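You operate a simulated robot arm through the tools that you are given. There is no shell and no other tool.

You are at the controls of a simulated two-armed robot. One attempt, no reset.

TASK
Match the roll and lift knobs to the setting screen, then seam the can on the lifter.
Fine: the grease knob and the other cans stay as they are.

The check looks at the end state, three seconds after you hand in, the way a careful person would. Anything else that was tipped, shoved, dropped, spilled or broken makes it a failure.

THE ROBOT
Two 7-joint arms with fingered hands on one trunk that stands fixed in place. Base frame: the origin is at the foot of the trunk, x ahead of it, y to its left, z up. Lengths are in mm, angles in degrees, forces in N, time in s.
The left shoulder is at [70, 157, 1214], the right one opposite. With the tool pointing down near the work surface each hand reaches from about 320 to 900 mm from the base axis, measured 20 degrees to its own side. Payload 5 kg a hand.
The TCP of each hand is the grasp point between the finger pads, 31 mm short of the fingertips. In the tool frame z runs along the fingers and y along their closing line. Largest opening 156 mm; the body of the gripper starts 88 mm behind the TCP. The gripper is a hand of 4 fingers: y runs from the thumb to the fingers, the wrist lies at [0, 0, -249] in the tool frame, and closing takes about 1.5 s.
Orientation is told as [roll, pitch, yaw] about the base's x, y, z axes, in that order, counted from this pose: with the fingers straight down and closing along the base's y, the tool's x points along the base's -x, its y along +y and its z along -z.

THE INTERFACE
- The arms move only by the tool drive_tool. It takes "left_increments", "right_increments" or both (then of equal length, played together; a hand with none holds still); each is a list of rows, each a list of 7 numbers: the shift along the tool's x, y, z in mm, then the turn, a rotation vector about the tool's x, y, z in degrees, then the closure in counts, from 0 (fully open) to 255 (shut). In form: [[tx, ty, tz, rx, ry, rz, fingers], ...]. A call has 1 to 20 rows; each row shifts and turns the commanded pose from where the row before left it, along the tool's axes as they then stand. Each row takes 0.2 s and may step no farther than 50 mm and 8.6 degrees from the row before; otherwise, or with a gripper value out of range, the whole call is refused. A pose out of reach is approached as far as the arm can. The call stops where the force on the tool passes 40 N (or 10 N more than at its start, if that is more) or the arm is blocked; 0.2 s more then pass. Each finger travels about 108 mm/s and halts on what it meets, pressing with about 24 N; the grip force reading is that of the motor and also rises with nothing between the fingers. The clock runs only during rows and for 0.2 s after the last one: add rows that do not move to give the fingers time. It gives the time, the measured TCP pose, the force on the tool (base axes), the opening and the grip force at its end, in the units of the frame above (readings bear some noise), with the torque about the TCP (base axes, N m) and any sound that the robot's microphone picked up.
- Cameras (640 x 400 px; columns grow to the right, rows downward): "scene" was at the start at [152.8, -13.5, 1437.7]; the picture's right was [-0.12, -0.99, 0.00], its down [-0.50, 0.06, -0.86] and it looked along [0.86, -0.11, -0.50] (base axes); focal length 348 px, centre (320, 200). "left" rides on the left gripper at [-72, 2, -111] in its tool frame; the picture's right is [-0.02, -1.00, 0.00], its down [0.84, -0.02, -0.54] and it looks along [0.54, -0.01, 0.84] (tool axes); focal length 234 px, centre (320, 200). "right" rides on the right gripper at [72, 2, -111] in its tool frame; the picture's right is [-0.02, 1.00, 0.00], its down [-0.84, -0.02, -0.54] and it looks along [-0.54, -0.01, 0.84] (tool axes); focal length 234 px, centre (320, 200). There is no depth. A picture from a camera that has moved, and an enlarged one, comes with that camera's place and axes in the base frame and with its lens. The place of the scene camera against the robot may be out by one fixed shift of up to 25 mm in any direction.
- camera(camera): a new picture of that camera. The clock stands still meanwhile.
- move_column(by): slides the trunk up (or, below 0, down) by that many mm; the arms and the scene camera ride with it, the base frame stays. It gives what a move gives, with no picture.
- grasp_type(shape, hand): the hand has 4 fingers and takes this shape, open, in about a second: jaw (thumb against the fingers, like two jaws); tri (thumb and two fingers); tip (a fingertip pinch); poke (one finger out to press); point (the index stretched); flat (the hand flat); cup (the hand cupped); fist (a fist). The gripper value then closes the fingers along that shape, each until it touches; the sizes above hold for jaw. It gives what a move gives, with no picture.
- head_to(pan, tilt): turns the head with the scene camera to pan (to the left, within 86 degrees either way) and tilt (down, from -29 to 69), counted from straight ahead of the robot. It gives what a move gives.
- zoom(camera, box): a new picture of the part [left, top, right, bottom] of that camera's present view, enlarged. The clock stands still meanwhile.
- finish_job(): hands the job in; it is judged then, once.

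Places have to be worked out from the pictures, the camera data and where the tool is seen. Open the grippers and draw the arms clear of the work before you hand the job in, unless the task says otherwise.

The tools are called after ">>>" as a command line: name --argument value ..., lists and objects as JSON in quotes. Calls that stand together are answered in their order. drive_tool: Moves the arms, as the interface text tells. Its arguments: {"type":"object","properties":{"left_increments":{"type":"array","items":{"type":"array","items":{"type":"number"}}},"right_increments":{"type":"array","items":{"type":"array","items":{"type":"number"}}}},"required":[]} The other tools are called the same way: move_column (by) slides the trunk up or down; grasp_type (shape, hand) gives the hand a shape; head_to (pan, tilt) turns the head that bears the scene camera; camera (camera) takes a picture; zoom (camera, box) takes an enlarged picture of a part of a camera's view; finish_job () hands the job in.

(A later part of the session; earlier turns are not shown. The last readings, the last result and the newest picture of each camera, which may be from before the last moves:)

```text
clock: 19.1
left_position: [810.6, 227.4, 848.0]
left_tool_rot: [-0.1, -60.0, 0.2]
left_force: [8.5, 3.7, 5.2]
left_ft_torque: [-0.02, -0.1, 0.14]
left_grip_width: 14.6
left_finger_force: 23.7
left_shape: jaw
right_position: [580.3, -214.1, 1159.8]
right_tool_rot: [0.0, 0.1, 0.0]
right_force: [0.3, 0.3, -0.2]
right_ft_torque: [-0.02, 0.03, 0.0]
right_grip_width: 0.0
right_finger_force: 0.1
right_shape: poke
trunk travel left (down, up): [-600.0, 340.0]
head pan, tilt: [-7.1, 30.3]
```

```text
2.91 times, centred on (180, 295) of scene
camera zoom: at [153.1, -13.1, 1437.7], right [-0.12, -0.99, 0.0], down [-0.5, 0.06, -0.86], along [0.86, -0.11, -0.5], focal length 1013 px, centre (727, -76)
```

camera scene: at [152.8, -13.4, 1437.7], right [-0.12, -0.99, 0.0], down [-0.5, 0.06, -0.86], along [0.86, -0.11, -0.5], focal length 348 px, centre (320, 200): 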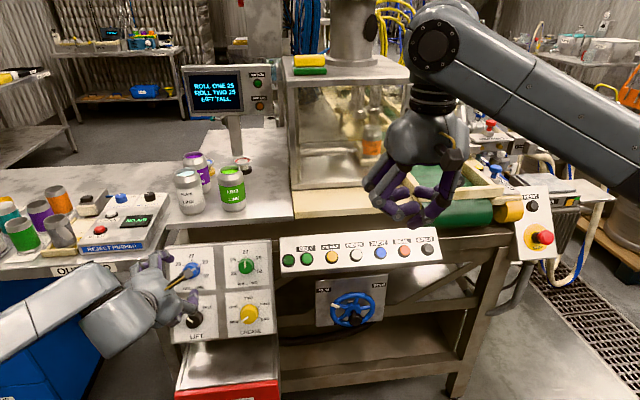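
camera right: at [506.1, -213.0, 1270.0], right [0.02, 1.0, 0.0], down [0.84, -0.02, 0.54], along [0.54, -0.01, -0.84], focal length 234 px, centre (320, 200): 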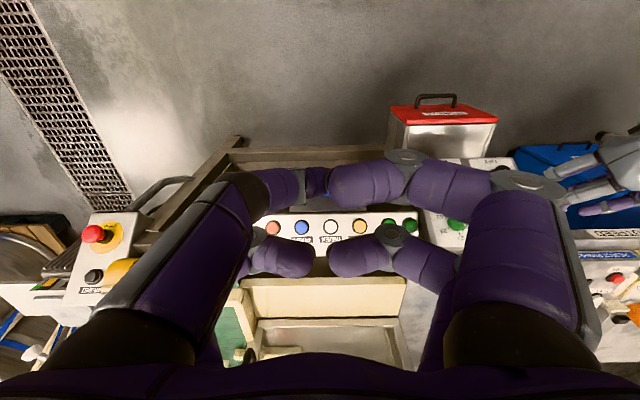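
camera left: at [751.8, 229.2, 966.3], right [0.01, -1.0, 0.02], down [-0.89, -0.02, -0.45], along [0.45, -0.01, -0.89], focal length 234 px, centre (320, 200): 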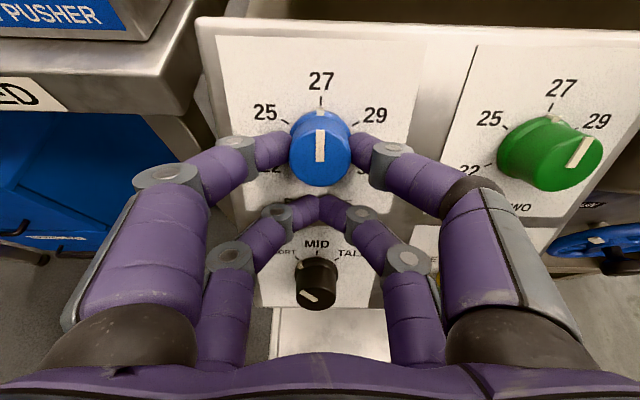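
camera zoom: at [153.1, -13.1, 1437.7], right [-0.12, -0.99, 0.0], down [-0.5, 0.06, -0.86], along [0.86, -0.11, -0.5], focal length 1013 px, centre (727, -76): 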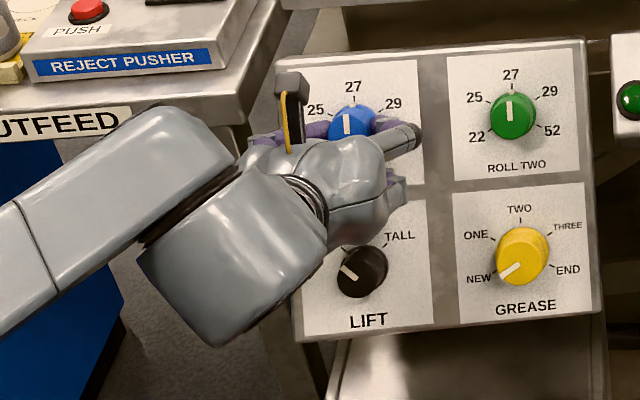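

The knob followed exactly and now reads 27. I turn another 60° counter-clockwise to 25.

>>> drive_tool --left_increments '[[-0.26, -3.46, 0, 0, 0, -8.57, 225], [-0.26, -3.46, 0, 0, 0, -8.57, 225], [-0.26, -3.46, 0, 0, 0, -8.57, 225], [-0.26, -3.46, 0, 0, 0, -8.57, 225], [-0.26, -3.46, 0, 0, 0, -8.57, 225], [-0.26, -3.46, 0, 0, 0, -8.57, 225], [-0.26, -3.46, 0, 0, 0, -8.57, 225], [0, 0, 0, 0, 0, 0, 225]]'

>>> camera --camera "left"

>>> zoom --camera "scene" --box '[70, 230, 290, 360]'

```text
clock: 20.9
left_position: [815.9, 209.2, 858.6]
left_tool_rot: [-56.3, -25.6, 74.0]
left_force: [7.8, 14.3, 4.5]
left_ft_torque: [0.09, -0.16, 0.16]
left_grip_width: 14.7
left_finger_force: 24.1
left_shape: jaw
right_position: [578.3, -213.9, 1160.4]
right_tool_rot: [-0.1, 0.0, 0.0]
right_force: [-0.2, 1.1, 0.0]
right_ft_torque: [0.02, -0.02, 0.02]
right_grip_width: 0.3
right_finger_force: 0.0
right_shape: poke
trunk travel left (down, up): [-600.0, 340.0]
head pan, tilt: [-7.1, 30.3]
```

```text
taken
camera left: at [738.2, 272.0, 943.0], right [0.44, -0.48, 0.76], down [-0.67, -0.74, -0.07], along [0.6, -0.48, -0.65], focal length 234 px, centre (320, 200)
```

left: 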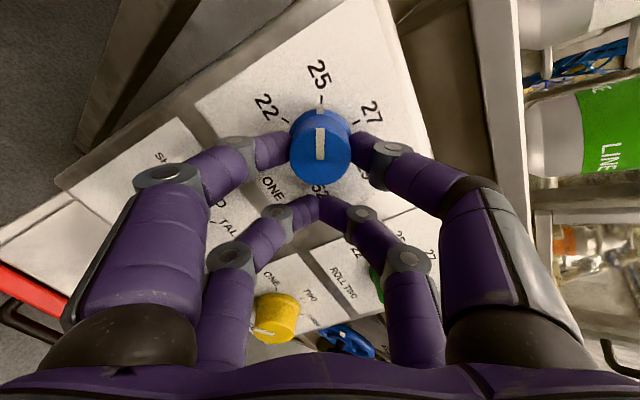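

```text
2.91 times, centred on (180, 295) of scene
camera zoom: at [153.1, -11.5, 1437.7], right [-0.12, -0.99, 0.0], down [-0.5, 0.06, -0.86], along [0.86, -0.11, -0.5], focal length 1013 px, centre (727, -76)
```

zoom: 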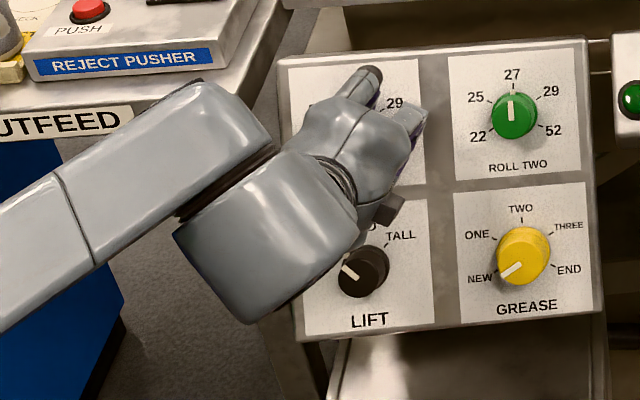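

Roll One points exactly at 25. I open the fingers, back off along the normal, rotate the hand back to level and move across in front of Roll Two.

>>> drive_tool --left_increments '[[0, 0, 0, 0, 0, 0, 130], [0, 0, 0, 0, 0, 0, 130], [0, 0, 0, 0, 0, 0, 130], [0, 0, 0, 0, 0, 0, 130], [0, 0, -24, 0, 0, 0, 130], [0, 0, -24, 0, 0, 0, 130], [0, 0, -24, 0, 0, 0, 130], [-0.26, 3.46, 0, 0, 0, 8.57, 130], [-0.26, 3.46, 0, 0, 0, 8.57, 130], [-0.26, 3.46, 0, 0, 0, 8.57, 130], [-0.26, 3.46, 0, 0, 0, 8.57, 130], [-0.26, 3.46, 0, 0, 0, 8.57, 130], [-0.26, 3.46, 0, 0, 0, 8.57, 130], [-0.26, 3.46, 0, 0, 0, 8.57, 130], [0, -44.8, 0, 0, 0, 0, 130], [0, -44.8, 0, 0, 0, 0, 130], [0, -44.8, 0, 0, 0, 0, 130], [0, 0, 0, 0, 0, 0, 130]]'

>>> camera --camera "left"

>>> zoom --camera "left" --box '[240, 60, 400, 160]'

>>> zoom --camera "scene" --box '[70, 230, 290, 360]'

```text
clock: 24.7
left_position: [747.1, 93.7, 883.9]
left_tool_rot: [-0.1, -60.0, 0.1]
left_force: [-0.2, 0.7, -0.6]
left_ft_torque: [-0.02, 0.01, -0.02]
left_grip_width: 76.1
left_finger_force: 0.0
left_shape: jaw
right_position: [579.2, -213.2, 1161.6]
right_tool_rot: [-0.1, -0.1, 0.0]
right_force: [-0.3, -0.3, 0.7]
right_ft_torque: [-0.03, 0.05, 0.01]
right_grip_width: 0.0
right_finger_force: 0.2
right_shape: poke
trunk travel left (down, up): [-600.0, 340.0]
head pan, tilt: [-7.1, 30.3]
```

```text
taken
camera left: at [688.4, 95.6, 1001.5], right [0.01, -1.0, 0.02], down [-0.89, -0.02, -0.45], along [0.45, -0.01, -0.89], focal length 234 px, centre (320, 200)
```

left: 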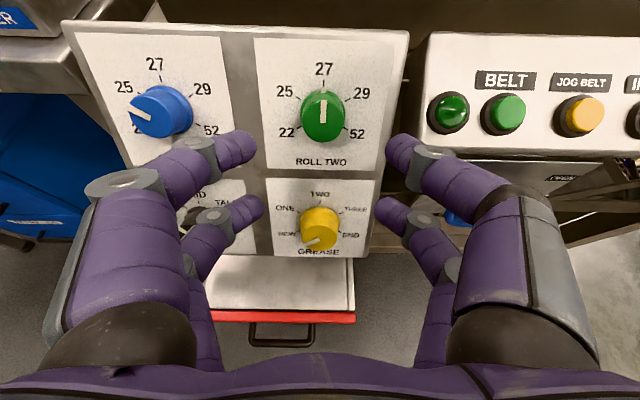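

```text
4.00 times, centred on (320, 110) of left
camera zoom: at [688.4, 95.6, 1001.5], right [0.01, -1.0, 0.02], down [-0.89, -0.02, -0.45], along [0.45, -0.01, -0.89], focal length 937 px, centre (320, 560)
```

zoom: 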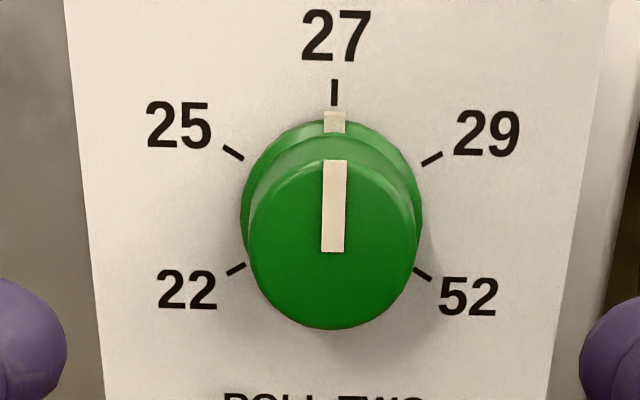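

```text
2.91 times, centred on (180, 295) of scene
camera zoom: at [152.7, -11.8, 1437.7], right [-0.12, -0.99, 0.0], down [-0.5, 0.06, -0.86], along [0.86, -0.11, -0.5], focal length 1013 px, centre (727, -76)
```

zoom: 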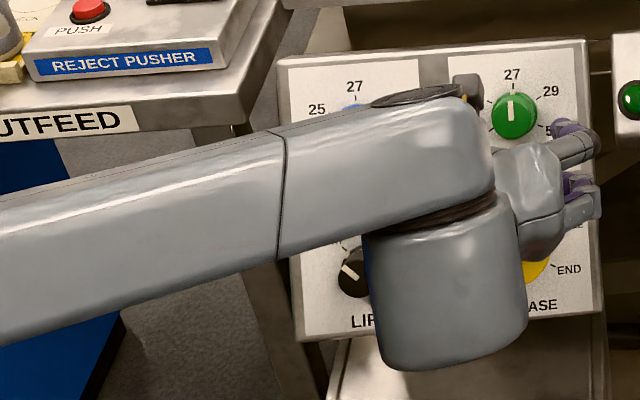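

Roll Two's cap is about 1.6 mm to the tool's −y and I judge the button box edge near y ≈ 5, so I'll turn this knob from +60° to 0° to keep fingers away from that box. I correct, pre-rotate +60°, and approach.

>>> drive_tool --left_increments '[[-0.5, -1.6, 0, 0, 0, 0, 130], [-0.26, 3.46, 0, 0, 0, 8.57, 130], [-0.26, 3.46, 0, 0, 0, 8.57, 130], [-0.26, 3.46, 0, 0, 0, 8.57, 130], [-0.26, 3.46, 0, 0, 0, 8.57, 130], [-0.26, 3.46, 0, 0, 0, 8.57, 130], [-0.26, 3.46, 0, 0, 0, 8.57, 130], [-0.26, 3.46, 0, 0, 0, 8.57, 130], [0, 0, 0, 0, 0, 0, 130]]'

>>> zoom --camera "left" --box '[240, 60, 400, 160]'

>>> camera --camera "left"

```text
clock: 26.7
left_position: [754.5, 110.1, 895.5]
left_tool_rot: [56.3, -25.6, -74.0]
left_force: [-0.8, -0.1, -0.3]
left_ft_torque: [0.01, 0.01, -0.01]
left_grip_width: 76.1
left_finger_force: 0.0
left_shape: jaw
right_position: [578.8, -215.2, 1160.0]
right_tool_rot: [-0.1, 0.0, 0.1]
right_force: [-0.1, -0.1, -0.4]
right_ft_torque: [0.02, -0.02, 0.01]
right_grip_width: 0.0
right_finger_force: 0.0
right_shape: poke
trunk travel left (down, up): [-600.0, 340.0]
head pan, tilt: [-7.1, 30.3]
```

```text
4.00 times, centred on (320, 110) of left
camera zoom: at [678.1, 49.2, 982.8], right [-0.43, -0.52, -0.74], down [-0.69, 0.72, -0.1], along [0.58, 0.46, -0.66], focal length 937 px, centre (320, 560)
```

zoom: 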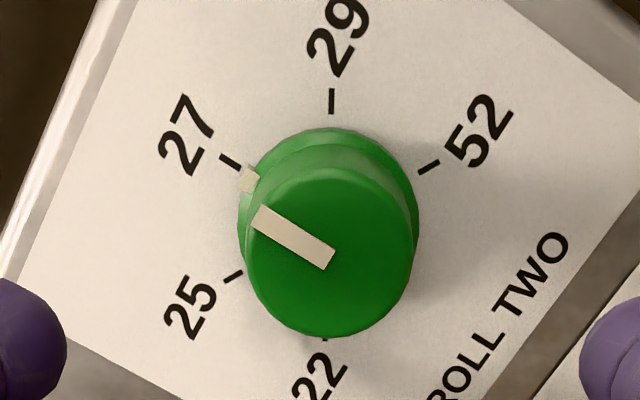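

```text
taken
camera left: at [678.1, 49.2, 982.8], right [-0.43, -0.52, -0.74], down [-0.69, 0.72, -0.1], along [0.58, 0.46, -0.66], focal length 234 px, centre (320, 200)
```

left: 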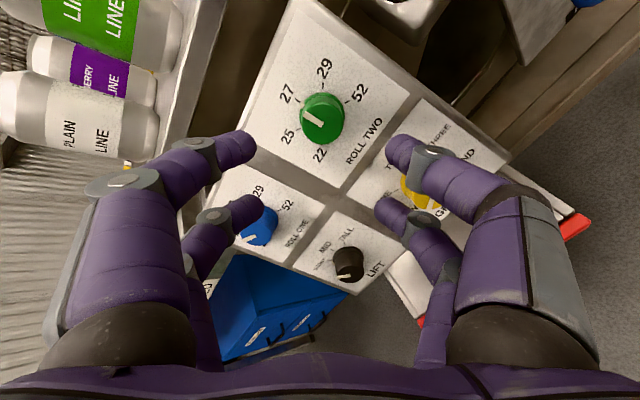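

Alignment is within about 1 mm. I nudge, approach to the same depth and close on Roll Two.

>>> drive_tool --left_increments '[[0.8, -1.1, 0, 0, 0, 0, 130], [0, 0, 24, 0, 0, 0, 130], [0, 0, 24, 0, 0, 0, 130], [0, 0, 24, 0, 0, 0, 130], [0, 0, 0, 0, 0, 0, 225], [0, 0, 0, 0, 0, 0, 225], [0, 0, 0, 0, 0, 0, 225], [0, 0, 0, 0, 0, 0, 225], [0, 0, 0, 0, 0, 0, 225]]'

>>> camera --camera "left"

```text
clock: 28.7
left_position: [816.7, 110.1, 858.6]
left_tool_rot: [56.2, -25.5, -74.0]
left_force: [2.6, -1.5, -1.9]
left_ft_torque: [0.04, 0.06, -0.03]
left_grip_width: 14.8
left_finger_force: 24.4
left_shape: jaw
right_position: [579.0, -215.5, 1160.5]
right_tool_rot: [0.0, 0.0, 0.0]
right_force: [0.0, 0.8, -0.1]
right_ft_torque: [-0.03, 0.03, 0.0]
right_grip_width: 0.2
right_finger_force: 0.2
right_shape: poke
trunk travel left (down, up): [-600.0, 340.0]
head pan, tilt: [-7.1, 30.3]
```

```text
taken
camera left: at [740.3, 48.6, 945.5], right [-0.43, -0.52, -0.74], down [-0.69, 0.72, -0.11], along [0.58, 0.46, -0.67], focal length 234 px, centre (320, 200)
```

left: 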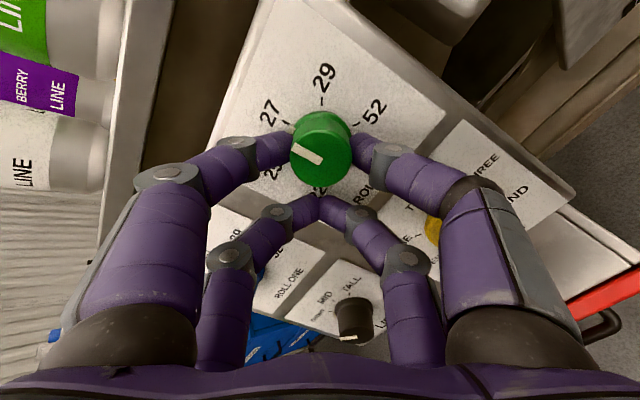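

Roll Two is gripped with 24 N. I turn it 60° counter-clockwise from 27 to 25.

>>> drive_tool --left_increments '[[-0.26, -3.46, 0, 0, 0, -8.57, 225], [-0.26, -3.46, 0, 0, 0, -8.57, 225], [-0.26, -3.46, 0, 0, 0, -8.57, 225], [-0.26, -3.46, 0, 0, 0, -8.57, 225], [-0.26, -3.46, 0, 0, 0, -8.57, 225], [-0.26, -3.46, 0, 0, 0, -8.57, 225], [-0.26, -3.46, 0, 0, 0, -8.57, 225], [0, 0, 0, 0, 0, 0, 225]]'

>>> zoom --camera "left" --box '[220, 60, 420, 200]'

```text
clock: 30.5
left_position: [811.5, 90.6, 848.2]
left_tool_rot: [0.0, -60.0, 0.1]
left_force: [7.7, 2.4, 3.1]
left_ft_torque: [-0.06, -0.01, 0.06]
left_grip_width: 13.9
left_finger_force: 24.6
left_shape: jaw
right_position: [578.5, -214.0, 1160.0]
right_tool_rot: [0.0, -0.1, -0.1]
right_force: [-0.3, -0.4, 0.4]
right_ft_torque: [-0.02, 0.05, 0.0]
right_grip_width: 0.1
right_finger_force: 0.1
right_shape: poke
trunk travel left (down, up): [-600.0, 340.0]
head pan, tilt: [-7.1, 30.3]
```

```text
2.86 times, centred on (320, 130) of left
camera zoom: at [751.9, 93.2, 965.9], right [0.01, -1.0, 0.02], down [-0.89, -0.02, -0.45], along [0.45, -0.01, -0.89], focal length 669 px, centre (320, 400)
```

zoom: 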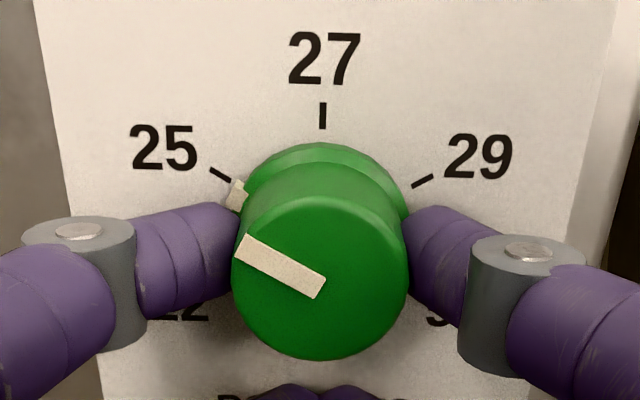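

Roll Two's pointer is at 25. I release, back off, and move over to the Lift knob, this time planning to use the lower finger pair so the other pair stays above the reject drawer; I pre-rotate −45°.

>>> drive_tool --left_increments '[[0, 0, 0, 0, 0, 0, 130], [0, 0, 0, 0, 0, 0, 130], [0, 0, 0, 0, 0, 0, 130], [0, 0, 0, 0, 0, 0, 130], [0, 0, -24, 0, 0, 0, 130], [0, 0, -24, 0, 0, 0, 130], [0, 0, -24, 0, 0, 0, 130], [19.75, 34.25, 0, 0, 0, 0, 130], [19.75, 34.25, 0, 0, 0, 0, 130], [19.75, 34.25, 0, 0, 0, 0, 130], [19.75, 34.25, 0, 0, 0, 0, 130], [0.2, 3.03, 0, 0, 0, -7.5, 130], [0.2, 3.03, 0, 0, 0, -7.5, 130], [0.2, 3.03, 0, 0, 0, -7.5, 130], [0.2, 3.03, 0, 0, 0, -7.5, 130], [0.2, 3.03, 0, 0, 0, -7.5, 130], [0.2, 3.03, 0, 0, 0, -7.5, 130], [0, 0, 0, 0, 0, 0, 130]]'

>>> camera --camera "left"

>>> zoom --camera "left" --box '[240, 110, 400, 210]'

>>> zoom --camera "scene" --box '[70, 230, 290, 360]'

```text
clock: 34.3
left_position: [720.6, 188.4, 838.9]
left_tool_rot: [-45.6, -43.3, 56.7]
left_force: [-0.3, 0.1, 0.4]
left_ft_torque: [-0.01, 0.0, 0.01]
left_grip_width: 76.1
left_finger_force: 0.0
left_shape: jaw
left hand out of reach, approached as far as the arm can: row 10, 11, 16
right_position: [578.4, -215.2, 1159.8]
right_tool_rot: [0.1, 0.0, 0.0]
right_force: [-0.7, -0.2, 0.5]
right_ft_torque: [-0.06, -0.01, -0.01]
right_grip_width: 0.0
right_finger_force: 0.0
right_shape: poke
trunk travel left (down, up): [-600.0, 340.0]
head pan, tilt: [-7.1, 30.3]
```

```text
taken
camera left: at [654.5, 233.3, 943.2], right [0.32, -0.78, 0.54], down [-0.8, -0.53, -0.29], along [0.51, -0.34, -0.79], focal length 234 px, centre (320, 200)
```

left: 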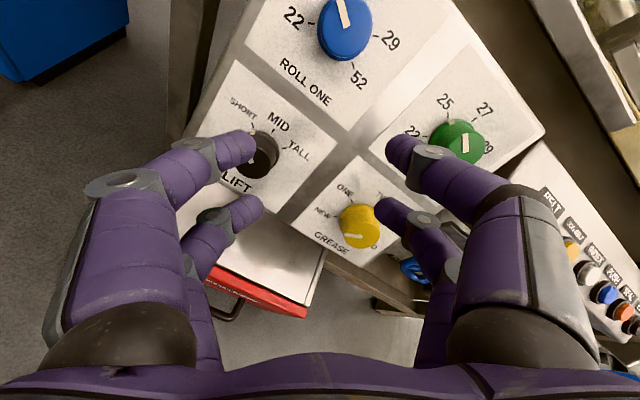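

```text
4.00 times, centred on (320, 160) of left
camera zoom: at [654.5, 233.3, 943.2], right [0.32, -0.78, 0.54], down [-0.8, -0.53, -0.29], along [0.51, -0.34, -0.79], focal length 937 px, centre (320, 360)
```

zoom: 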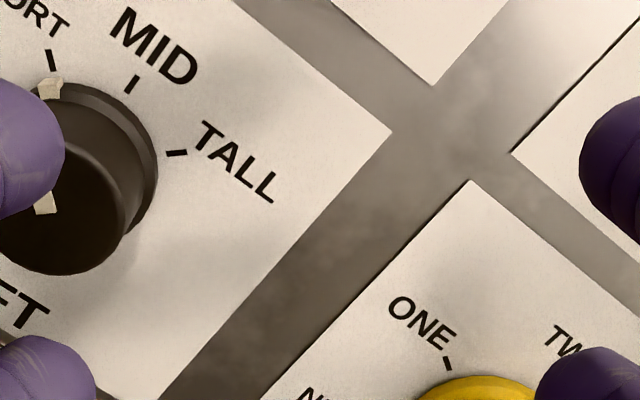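

```text
2.91 times, centred on (180, 295) of scene
camera zoom: at [152.8, -13.7, 1437.7], right [-0.12, -0.99, 0.0], down [-0.5, 0.06, -0.86], along [0.86, -0.11, -0.5], focal length 1013 px, centre (727, -76)
```

zoom: 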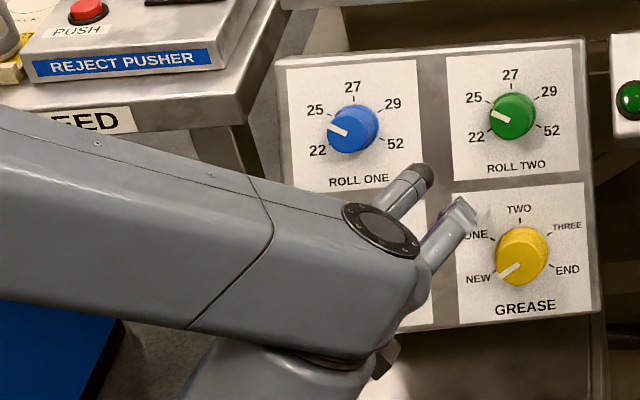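

The Lift pose is beyond the arm's reach at this trunk height. I withdraw the left hand along its axis, then lower the trunk 150 mm so the wrist can take the pose.

>>> drive_tool --left_increments '[[0, 0, -35, 0, 0, 0, 130], [0, 0, -35, 0, 0, 0, 130], [0, 0, -35, 0, 0, 0, 130], [0, 0, -35, 0, 0, 0, 130], [0, 0, 0, 0, 0, 0, 130]]'

>>> camera --camera "scene"

```text
clock: 35.5
left_position: [602.4, 186.5, 909.9]
left_tool_rot: [-45.7, -43.4, 56.8]
left_force: [-0.2, -0.1, -0.6]
left_ft_torque: [0.01, 0.01, 0.03]
left_grip_width: 76.4
left_finger_force: 0.1
left_shape: jaw
right_position: [578.6, -215.7, 1158.5]
right_tool_rot: [0.0, 0.1, 0.0]
right_force: [0.3, -0.8, 0.1]
right_ft_torque: [0.02, 0.07, -0.01]
right_grip_width: 0.0
right_finger_force: 0.0
right_shape: poke
trunk travel left (down, up): [-600.0, 340.0]
head pan, tilt: [-7.1, 30.3]
```

```text
taken
camera scene: at [154.1, -14.4, 1437.5], right [-0.12, -0.99, 0.0], down [-0.5, 0.06, -0.86], along [0.86, -0.11, -0.51], focal length 348 px, centre (320, 200)
```

scene: 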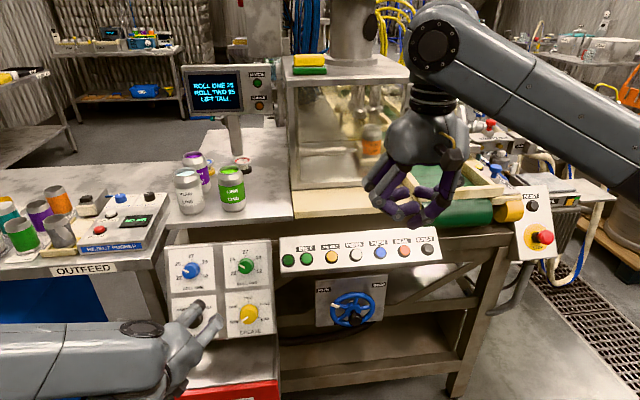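

The hand is clear of everything. I lower the trunk by 150 mm.

>>> move_column --by -150

>>> camera --camera "scene"

>>> camera --camera "left"

```text
clock: 37.2
left_position: [601.6, 187.8, 759.0]
left_tool_rot: [-45.9, -43.3, 56.7]
left_force: [-0.1, 0.2, 1.2]
left_ft_torque: [0.0, -0.01, 0.0]
left_grip_width: 76.4
left_finger_force: 0.0
left_shape: jaw
right_position: [578.6, -215.6, 1010.7]
right_tool_rot: [0.0, 0.1, 0.0]
right_force: [-0.3, 0.4, -0.2]
right_ft_torque: [-0.01, 0.0, 0.01]
right_grip_width: 0.0
right_finger_force: 0.2
right_shape: poke
trunk travel left (down, up): [-450.0, 490.0]
head pan, tilt: [-7.1, 30.3]
```

```text
taken
camera scene: at [152.5, -13.4, 1287.8], right [-0.12, -0.99, 0.0], down [-0.5, 0.06, -0.86], along [0.86, -0.11, -0.5], focal length 348 px, centre (320, 200)
```

scene: 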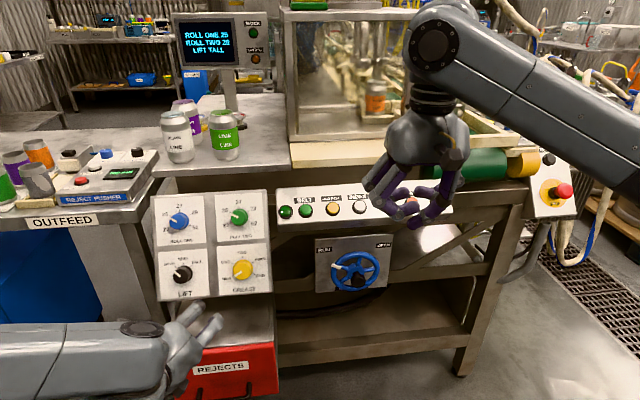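

```text
taken
camera left: at [534.9, 232.6, 864.0], right [0.32, -0.78, 0.54], down [-0.8, -0.53, -0.29], along [0.51, -0.34, -0.79], focal length 234 px, centre (320, 200)
```

left: 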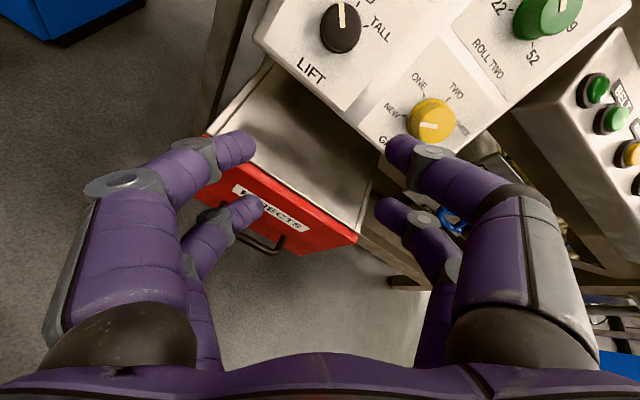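

With the trunk lower, I bring the left hand up in front of the Lift knob at standoff, at −45° about its axis.

>>> drive_tool --left_increments '[[-37, -4.8, 0, 0, 0, 0, 130], [-37, -4.8, 0, 0, 0, 0, 130], [-37, -4.8, 0, 0, 0, 0, 130], [0, 0, 32, 0, 0, 0, 130], [0, 0, 32, 0, 0, 0, 130], [0, 0, 0, 0, 0, -7.5, 130], [0, 0, 0, 0, 0, 0, 130]]'

>>> camera --camera "left"

>>> zoom --camera "left" --box '[240, 110, 400, 210]'

```text
clock: 38.9
left_position: [706.4, 244.6, 809.7]
left_tool_rot: [-50.2, -37.8, 63.4]
left_force: [-0.1, -0.5, 0.5]
left_ft_torque: [0.0, 0.01, -0.01]
left_grip_width: 76.3
left_finger_force: 0.0
left_shape: jaw
right_position: [578.5, -214.0, 1010.4]
right_tool_rot: [0.0, 0.0, -0.1]
right_force: [0.0, -0.4, 0.3]
right_ft_torque: [-0.02, 0.01, -0.02]
right_grip_width: 0.1
right_finger_force: 0.0
right_shape: poke
trunk travel left (down, up): [-450.0, 490.0]
head pan, tilt: [-7.1, 30.3]
```

```text
taken
camera left: at [636.3, 296.4, 909.7], right [0.37, -0.69, 0.62], down [-0.76, -0.61, -0.22], along [0.53, -0.39, -0.75], focal length 234 px, centre (320, 200)
```

left: 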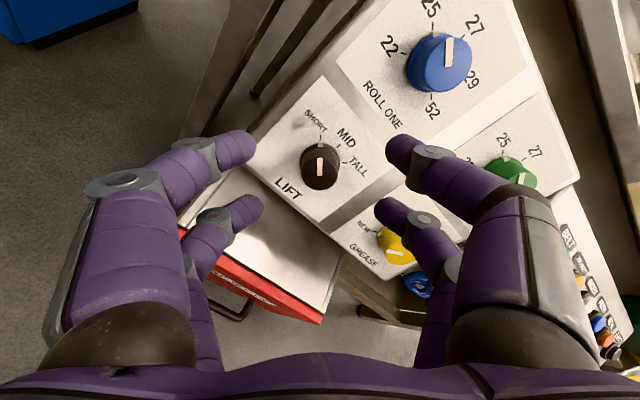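

```text
4.00 times, centred on (320, 160) of left
camera zoom: at [636.3, 296.4, 909.7], right [0.37, -0.69, 0.62], down [-0.76, -0.61, -0.22], along [0.53, -0.39, -0.75], focal length 937 px, centre (320, 360)
```

zoom: 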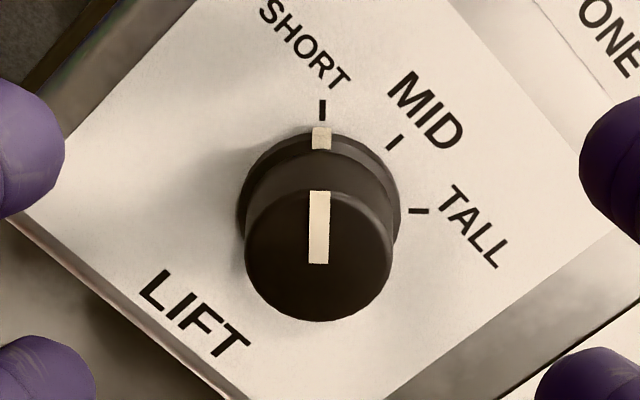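

Alignment is exact: SHORT is straight up in the hand frame and the cap sits where expected for the lower pair. I approach 72 mm and close.

>>> drive_tool --left_increments '[[0, 0, 24, 0, 0, 0, 130], [0, 0, 24, 0, 0, 0, 130], [0, 0, 24, 0, 0, 0, 130], [0, 0, 0, 0, 0, 0, 225], [0, 0, 0, 0, 0, 0, 225], [0, 0, 0, 0, 0, 0, 225], [0, 0, 0, 0, 0, 0, 225], [0, 0, 0, 0, 0, 0, 225]]'

>>> camera --camera "left"

```text
clock: 40.6
left_position: [767.6, 245.0, 774.7]
left_tool_rot: [-50.2, -37.7, 63.3]
left_force: [-0.8, 0.6, 1.5]
left_ft_torque: [-0.03, 0.03, 0.0]
left_grip_width: 20.5
left_finger_force: 0.1
left_shape: jaw
right_position: [578.1, -215.0, 1009.6]
right_tool_rot: [0.0, 0.0, 0.1]
right_force: [0.3, -0.5, 0.8]
right_ft_torque: [-0.02, -0.02, 0.02]
right_grip_width: 0.1
right_finger_force: 0.0
right_shape: poke
trunk travel left (down, up): [-450.0, 490.0]
head pan, tilt: [-7.1, 30.3]
```

```text
taken
camera left: at [697.5, 297.1, 873.8], right [0.37, -0.69, 0.62], down [-0.76, -0.61, -0.23], along [0.54, -0.39, -0.75], focal length 234 px, centre (320, 200)
```

left: 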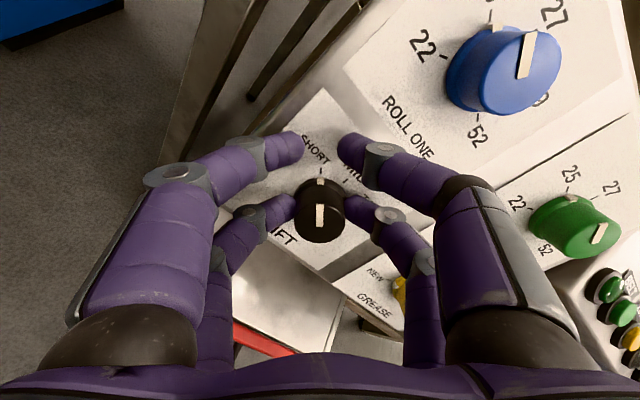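

The lower pair is at the knob but there is no grip force yet, so I close a little further.

>>> drive_tool --left_increments '[[0, 0, 0, 0, 0, 0, 235], [0, 0, 0, 0, 0, 0, 235], [0, 0, 0, 0, 0, 0, 235], [0, 0, 0, 0, 0, 0, 235]]'

>>> camera --camera "left"

>>> zoom --camera "left" --box '[240, 130, 400, 260]'

```text
clock: 41.6
left_position: [767.1, 244.9, 774.5]
left_tool_rot: [-50.2, -37.8, 63.4]
left_force: [-2.3, -0.4, 3.6]
left_ft_torque: [-0.05, 0.01, -0.02]
left_grip_width: 14.5
left_finger_force: 0.0
left_shape: jaw
right_position: [578.5, -216.7, 1010.9]
right_tool_rot: [0.1, 0.0, -0.1]
right_force: [0.5, 1.0, -0.1]
right_ft_torque: [0.0, 0.04, 0.03]
right_grip_width: 0.0
right_finger_force: 0.2
right_shape: poke
trunk travel left (down, up): [-450.0, 490.0]
head pan, tilt: [-7.1, 30.3]
```

```text
taken
camera left: at [697.2, 297.1, 874.0], right [0.37, -0.69, 0.62], down [-0.76, -0.61, -0.23], along [0.54, -0.39, -0.75], focal length 234 px, centre (320, 200)
```

left: 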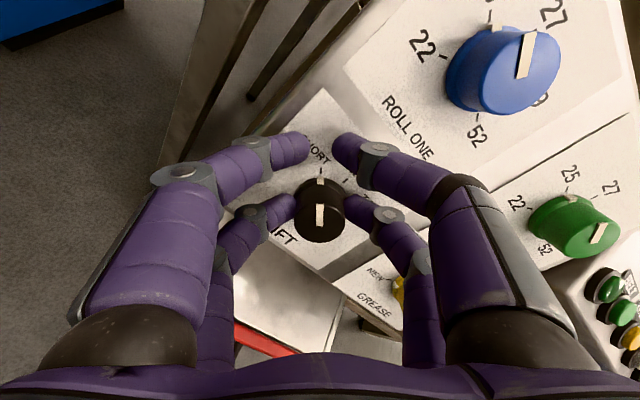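

```text
3.08 times, centred on (320, 195) of left
camera zoom: at [697.2, 297.1, 874.0], right [0.37, -0.69, 0.62], down [-0.76, -0.61, -0.23], along [0.54, -0.39, -0.75], focal length 720 px, centre (320, 215)
```

zoom: 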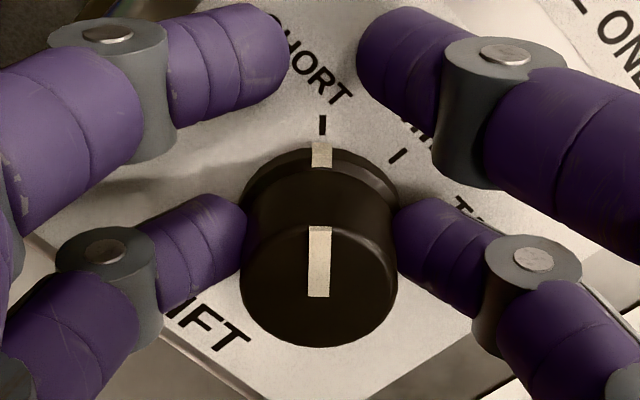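

The lower pair touches the knob while the reading seems to follow the upper pair. I close fully to press harder and make a small trial turn of 15° clockwise to see if the knob follows.

>>> drive_tool --left_increments '[[0, 0, 0, 0, 0, 0, 255], [0, 0, 0, 0, 0, 0, 255], [0, 0, 0, 0, 0, 0, 255], [0.2, -3.03, 0, 0, 0, 7.5, 255], [0.2, -3.03, 0, 0, 0, 7.5, 255], [0, 0, 0, 0, 0, 0, 255]]'

>>> zoom --camera "left" --box '[240, 130, 400, 260]'

```text
clock: 43.0
left_position: [769.9, 239.8, 776.9]
left_tool_rot: [-40.3, -48.5, 48.9]
left_force: [5.0, 2.7, 2.6]
left_ft_torque: [0.05, -0.2, 0.08]
left_grip_width: 0.0
left_finger_force: 24.0
left_shape: jaw
right_position: [578.6, -215.4, 1010.8]
right_tool_rot: [0.0, 0.0, 0.0]
right_force: [-0.2, 0.2, -0.3]
right_ft_torque: [-0.01, -0.01, 0.0]
right_grip_width: 0.0
right_finger_force: 0.0
right_shape: poke
trunk travel left (down, up): [-450.0, 490.0]
head pan, tilt: [-7.1, 30.3]
```

```text
3.08 times, centred on (320, 195) of left
camera zoom: at [706.2, 277.9, 886.8], right [0.27, -0.85, 0.45], down [-0.83, -0.44, -0.34], along [0.49, -0.28, -0.83], focal length 720 px, centre (320, 215)
```

zoom: 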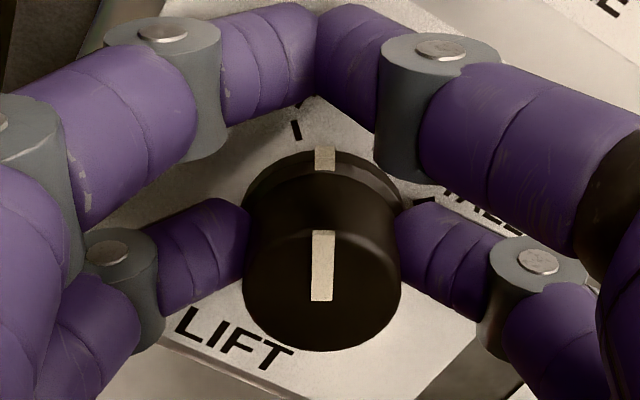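

The knob follows the hand (its mark left the SHORT tick). I continue with the remaining 75° clockwise to TALL.

>>> drive_tool --left_increments '[[0.2, -3.03, 0, 0, 0, 7.5, 255], [0.2, -3.03, 0, 0, 0, 7.5, 255], [0.2, -3.03, 0, 0, 0, 7.5, 255], [0.2, -3.03, 0, 0, 0, 7.5, 255], [0.2, -3.03, 0, 0, 0, 7.5, 255], [0.2, -3.03, 0, 0, 0, 7.5, 255], [0.2, -3.03, 0, 0, 0, 7.5, 255], [0.2, -3.03, 0, 0, 0, 7.5, 255], [0.2, -3.03, 0, 0, 0, 7.5, 255], [0.2, -3.03, 0, 0, 0, 7.5, 255], [0, 0, 0, 0, 0, 0, 255]]'

>>> camera --camera "left"

>>> zoom --camera "left" --box '[240, 130, 400, 260]'

>>> camera --camera "scene"

```text
clock: 45.5
left_position: [768.0, 210.8, 774.6]
left_tool_rot: [50.5, -37.4, -63.0]
left_force: [13.0, -5.7, 8.8]
left_ft_torque: [0.08, -0.48, -0.18]
left_grip_width: 0.1
left_finger_force: 24.1
left_shape: jaw
right_position: [577.6, -216.6, 1009.1]
right_tool_rot: [0.0, 0.0, 0.0]
right_force: [-0.9, 0.4, 0.2]
right_ft_torque: [-0.03, -0.01, 0.02]
right_grip_width: 0.2
right_finger_force: 0.1
right_shape: poke
trunk travel left (down, up): [-450.0, 490.0]
head pan, tilt: [-7.1, 30.3]
```

```text
taken
camera left: at [699.7, 160.2, 875.1], right [-0.35, -0.72, -0.6], down [-0.78, 0.58, -0.25], along [0.52, 0.38, -0.76], focal length 234 px, centre (320, 200)
```

left: 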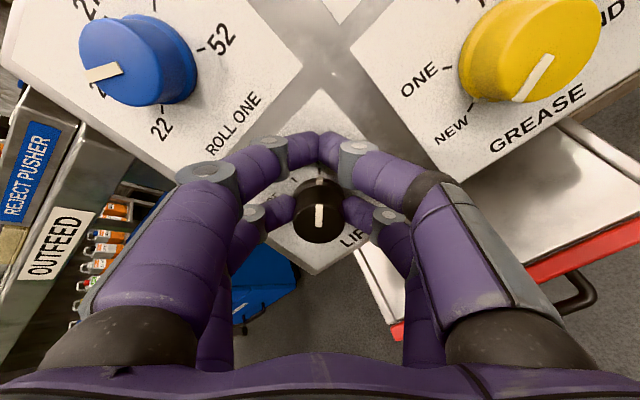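

```text
3.08 times, centred on (320, 195) of left
camera zoom: at [699.7, 160.2, 875.1], right [-0.35, -0.72, -0.6], down [-0.78, 0.58, -0.25], along [0.52, 0.38, -0.76], focal length 720 px, centre (320, 215)
```

zoom: 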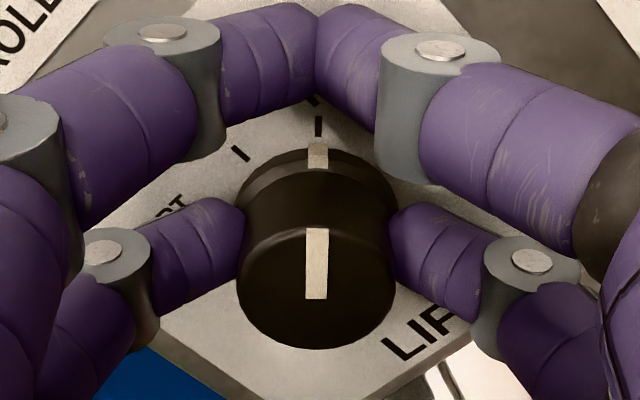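

```text
taken
camera scene: at [153.0, -14.4, 1287.7], right [-0.12, -0.99, 0.0], down [-0.5, 0.06, -0.86], along [0.86, -0.11, -0.5], focal length 348 px, centre (320, 200)
```

scene: 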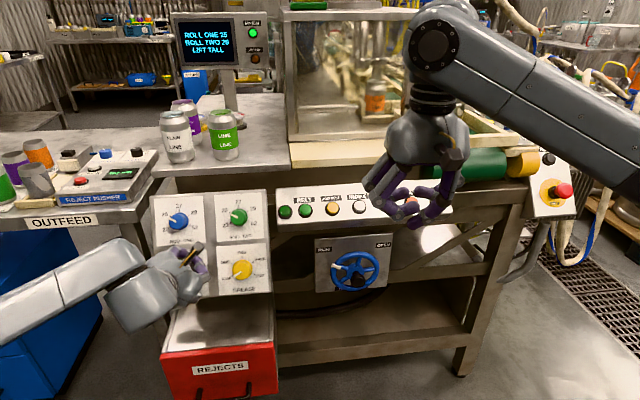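

Lift now points at TALL and the MATCH lamp looks lit. I open the fingers moderately, and back straight off well clear of the panel.

>>> drive_tool --left_increments '[[0, 0, 0, 0, 0, 0, 145], [0, 0, 0, 0, 0, 0, 145], [0, 0, 0, 0, 0, 0, 145], [0, 0, 0, 0, 0, 0, 145], [0, 0, 0, 0, 0, 0, 145], [0, 0, -24, 0, 0, 0, 145], [0, 0, -24, 0, 0, 0, 145], [0, 0, -35, 0, 0, 0, 145], [0, 0, -45, 0, 0, 0, 145], [0, 0, -45, 0, 0, 0, 145], [0, 0, -45, 0, 0, 0, 145], [0, 0, 0, 0, 0, 0, 145]]'

>>> camera --camera "scene"

>>> zoom --camera "scene" --box '[145, 185, 285, 305]'

>>> zoom --camera "scene" --box '[165, 5, 275, 75]'

```text
clock: 48.0
left_position: [580.1, 211.0, 882.9]
left_tool_rot: [50.3, -37.4, -62.7]
left_force: [-0.4, -0.4, 0.1]
left_ft_torque: [-0.02, -0.03, -0.01]
left_grip_width: 66.8
left_finger_force: 0.0
left_shape: jaw
right_position: [579.3, -214.9, 1010.5]
right_tool_rot: [-0.1, 0.1, 0.0]
right_force: [0.1, -0.5, -0.8]
right_ft_torque: [0.01, 0.02, 0.01]
right_grip_width: 0.1
right_finger_force: 0.2
right_shape: poke
trunk travel left (down, up): [-450.0, 490.0]
head pan, tilt: [-7.1, 30.3]
```

```text
taken
camera scene: at [153.8, -13.3, 1287.5], right [-0.12, -0.99, 0.0], down [-0.5, 0.06, -0.86], along [0.86, -0.11, -0.51], focal length 348 px, centre (320, 200)
```

scene: 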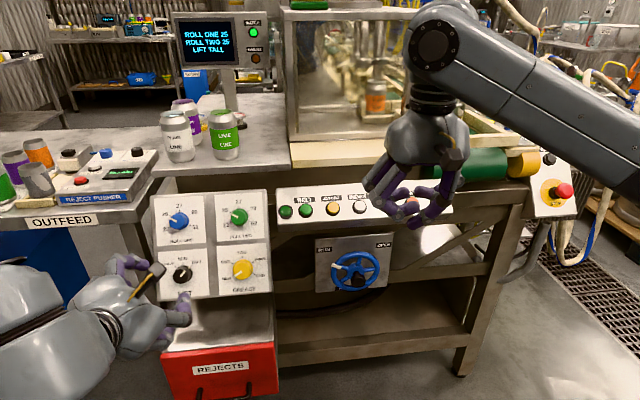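

```text
3.33 times, centred on (215, 245) of scene
camera zoom: at [153.8, -13.3, 1287.5], right [-0.12, -0.99, 0.0], down [-0.5, 0.06, -0.86], along [0.86, -0.11, -0.51], focal length 1161 px, centre (670, 50)
```

zoom: 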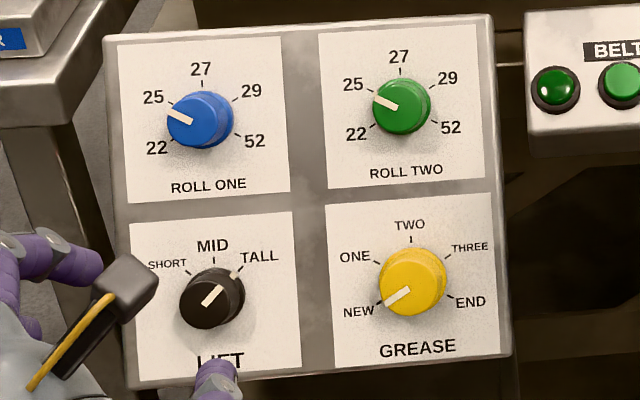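

```text
5.71 times, centred on (220, 40) of scene
camera zoom: at [153.8, -13.3, 1287.5], right [-0.12, -0.99, 0.0], down [-0.5, 0.06, -0.86], along [0.86, -0.11, -0.51], focal length 1990 px, centre (891, 1114)
```

zoom: 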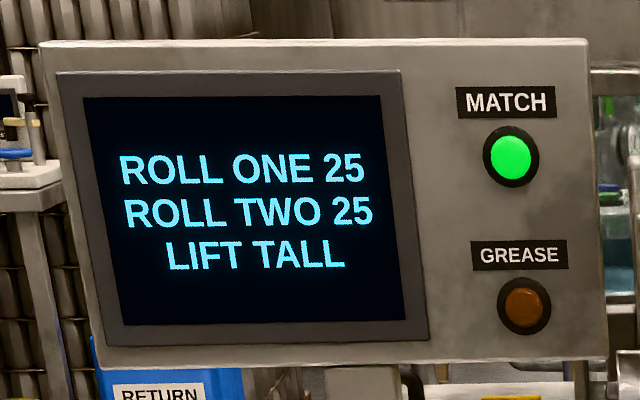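

The MATCH lamp is bright green and all three knobs are right, with GREASE still on NEW. Now I inspect the handwheel, guard and lifter before pressing SEAL.

>>> zoom --camera "scene" --box '[275, 170, 465, 300]'

>>> zoom --camera "scene" --box '[270, 0, 430, 170]'

>>> zoom --camera "scene" --box '[400, 90, 600, 230]'

>>> camera --camera "right"

```text
3.08 times, centred on (370, 235) of scene
camera zoom: at [153.8, -13.3, 1287.5], right [-0.12, -0.99, 0.0], down [-0.5, 0.06, -0.86], along [0.86, -0.11, -0.51], focal length 1072 px, centre (166, 92)
```

zoom: 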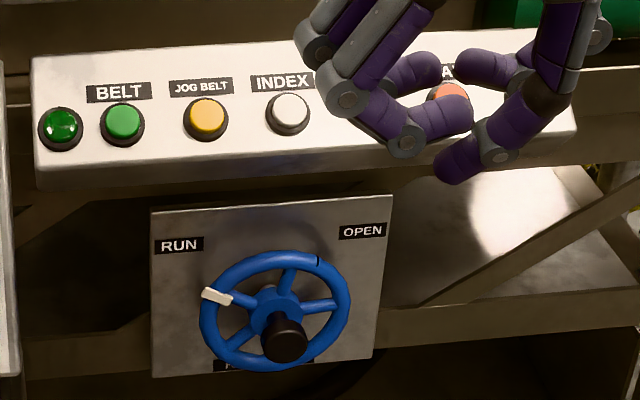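

```text
2.35 times, centred on (350, 85) of scene
camera zoom: at [153.8, -13.3, 1287.5], right [-0.12, -0.99, 0.0], down [-0.5, 0.06, -0.86], along [0.86, -0.11, -0.51], focal length 820 px, centre (249, 471)
```

zoom: 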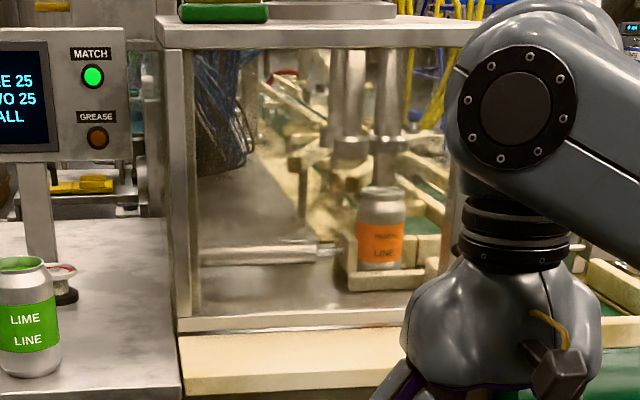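

```text
2.86 times, centred on (500, 160) of scene
camera zoom: at [153.8, -13.3, 1287.5], right [-0.12, -0.99, 0.0], down [-0.5, 0.06, -0.86], along [0.86, -0.11, -0.51], focal length 995 px, centre (-194, 314)
```

zoom: 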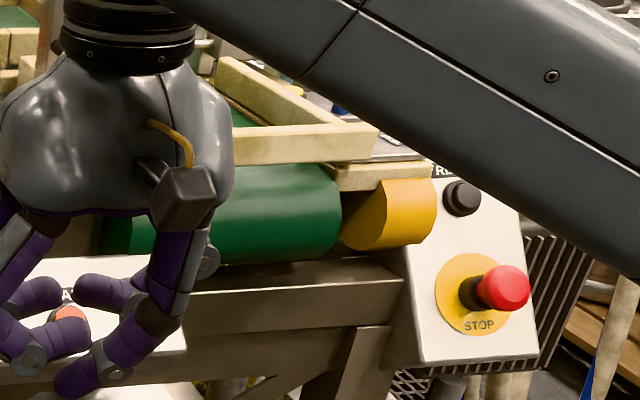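

```text
taken
camera right: at [507.0, -212.8, 1119.5], right [0.02, 1.0, 0.0], down [0.84, -0.02, 0.54], along [0.54, -0.01, -0.84], focal length 234 px, centre (320, 200)
```

right: 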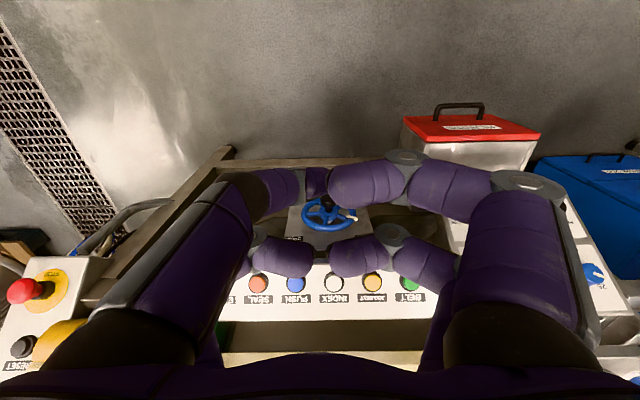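

The wheel mark is on the RUN side and the guard looks closed with the orange can on the lifter. Before pressing SEAL with the right hand I look at the point shape, which may give one clearly extended finger.

>>> grasp_type --shape "point" --hand "right"

>>> camera --camera "right"

>>> zoom --camera "scene" --box '[340, 90, 500, 240]'

```text
clock: 49.0
left_position: [579.7, 210.7, 885.0]
left_tool_rot: [50.5, -37.4, -62.9]
left_force: [-0.7, 0.1, -1.1]
left_ft_torque: [-0.01, 0.03, -0.02]
left_grip_width: 67.0
left_finger_force: 0.2
left_shape: jaw
right_position: [578.6, -214.6, 1009.4]
right_tool_rot: [0.0, -0.1, 0.0]
right_force: [-0.8, 0.5, -0.3]
right_ft_torque: [0.0, 0.0, 0.01]
right_grip_width: 0.0
right_finger_force: 0.2
right_shape: point
trunk travel left (down, up): [-450.0, 490.0]
head pan, tilt: [-7.1, 30.3]
```

```text
taken
camera right: at [506.1, -212.9, 1119.9], right [0.02, 1.0, 0.0], down [0.84, -0.02, 0.54], along [0.54, -0.01, -0.84], focal length 234 px, centre (320, 200)
```

right: 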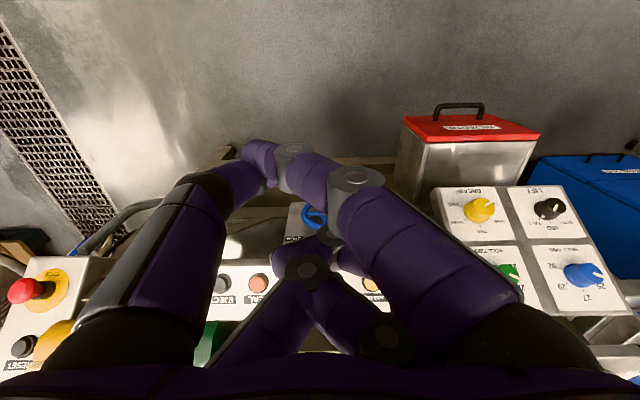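

```text
2.67 times, centred on (420, 165) of scene
camera zoom: at [152.8, -13.4, 1287.7], right [-0.12, -0.99, 0.0], down [-0.5, 0.06, -0.86], along [0.86, -0.11, -0.5], focal length 929 px, centre (53, 293)
```

zoom: 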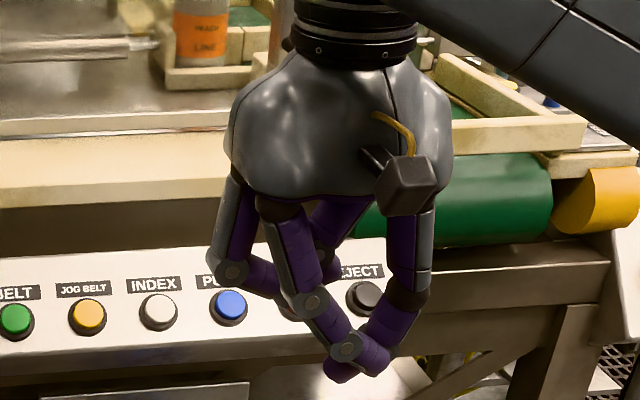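

Point and poke leave the fingertip less far out than a closed jaw, so I use the closed jaw with one tip pair as the presser. I set jaw, close it, and tilt the right hand forward to look at the button panel.

>>> grasp_type --shape "jaw" --hand "right"

>>> drive_tool --right_increments '[[0, 0, 0, 0, -8.5, 0, 255], [0, 0, 0, 0, -8.5, 0, 255], [0, 0, 0, 0, -8.5, 0, 255], [0, 0, 0, 0, -8.5, 0, 255], [0, 0, 0, 0, -8.5, 0, 255], [0, 0, 0, 0, -8.5, 0, 255], [0, 0, 0, 0, 0, 0, 255], [0, 0, 0, 0, 0, 0, 255]]'

>>> camera --camera "right"

>>> camera --camera "scene"

```text
clock: 49.9
left_position: [578.8, 209.7, 884.6]
left_tool_rot: [50.4, -37.4, -63.0]
left_force: [-0.7, -1.0, 0.7]
left_ft_torque: [0.01, 0.0, 0.01]
left_grip_width: 66.8
left_finger_force: 0.0
left_shape: jaw
right_position: [578.8, -214.8, 1010.4]
right_tool_rot: [-0.1, 0.1, 0.1]
right_force: [-0.5, 0.2, -0.2]
right_ft_torque: [-0.01, -0.01, 0.01]
right_grip_width: 155.6
right_finger_force: 0.1
right_shape: jaw
trunk travel left (down, up): [-450.0, 490.0]
head pan, tilt: [-7.1, 30.3]
```

```text
clock: 51.6
left_position: [580.3, 210.9, 884.5]
left_tool_rot: [50.4, -37.4, -62.9]
left_force: [0.3, -0.3, 0.2]
left_ft_torque: [-0.01, -0.03, 0.0]
left_grip_width: 66.8
left_finger_force: 0.1
left_shape: jaw
right_position: [578.0, -214.0, 1011.5]
right_tool_rot: [0.0, -42.5, 0.0]
right_force: [0.0, 0.6, -0.9]
right_ft_torque: [0.01, 0.07, -0.02]
right_grip_width: 0.0
right_finger_force: 23.9
right_shape: jaw
right hand out of reach, approached as far as the arm can: row 6
trunk travel left (down, up): [-450.0, 490.0]
head pan, tilt: [-7.1, 30.3]
```

```text
taken
camera right: at [449.9, -212.8, 1041.9], right [0.02, 1.0, 0.02], down [0.25, -0.02, 0.97], along [0.97, -0.01, -0.25], focal length 234 px, centre (320, 200)
```

right: 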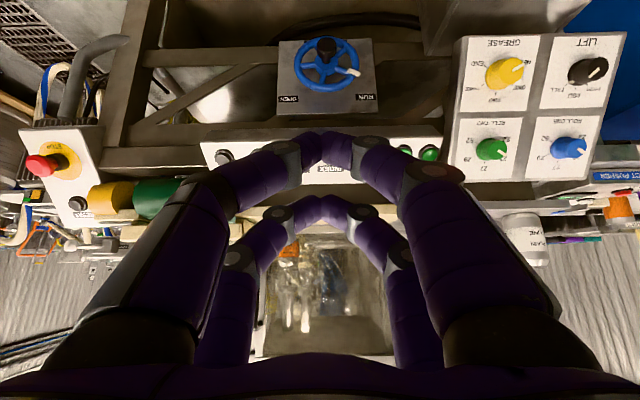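

```text
taken
camera scene: at [152.8, -13.3, 1287.7], right [-0.12, -0.99, 0.0], down [-0.5, 0.06, -0.86], along [0.86, -0.11, -0.5], focal length 348 px, centre (320, 200)
```

scene: 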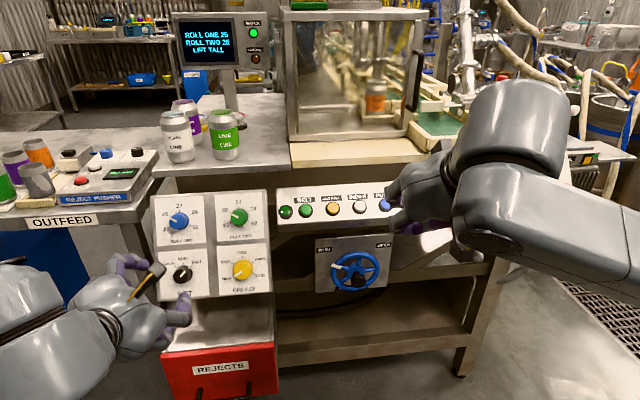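

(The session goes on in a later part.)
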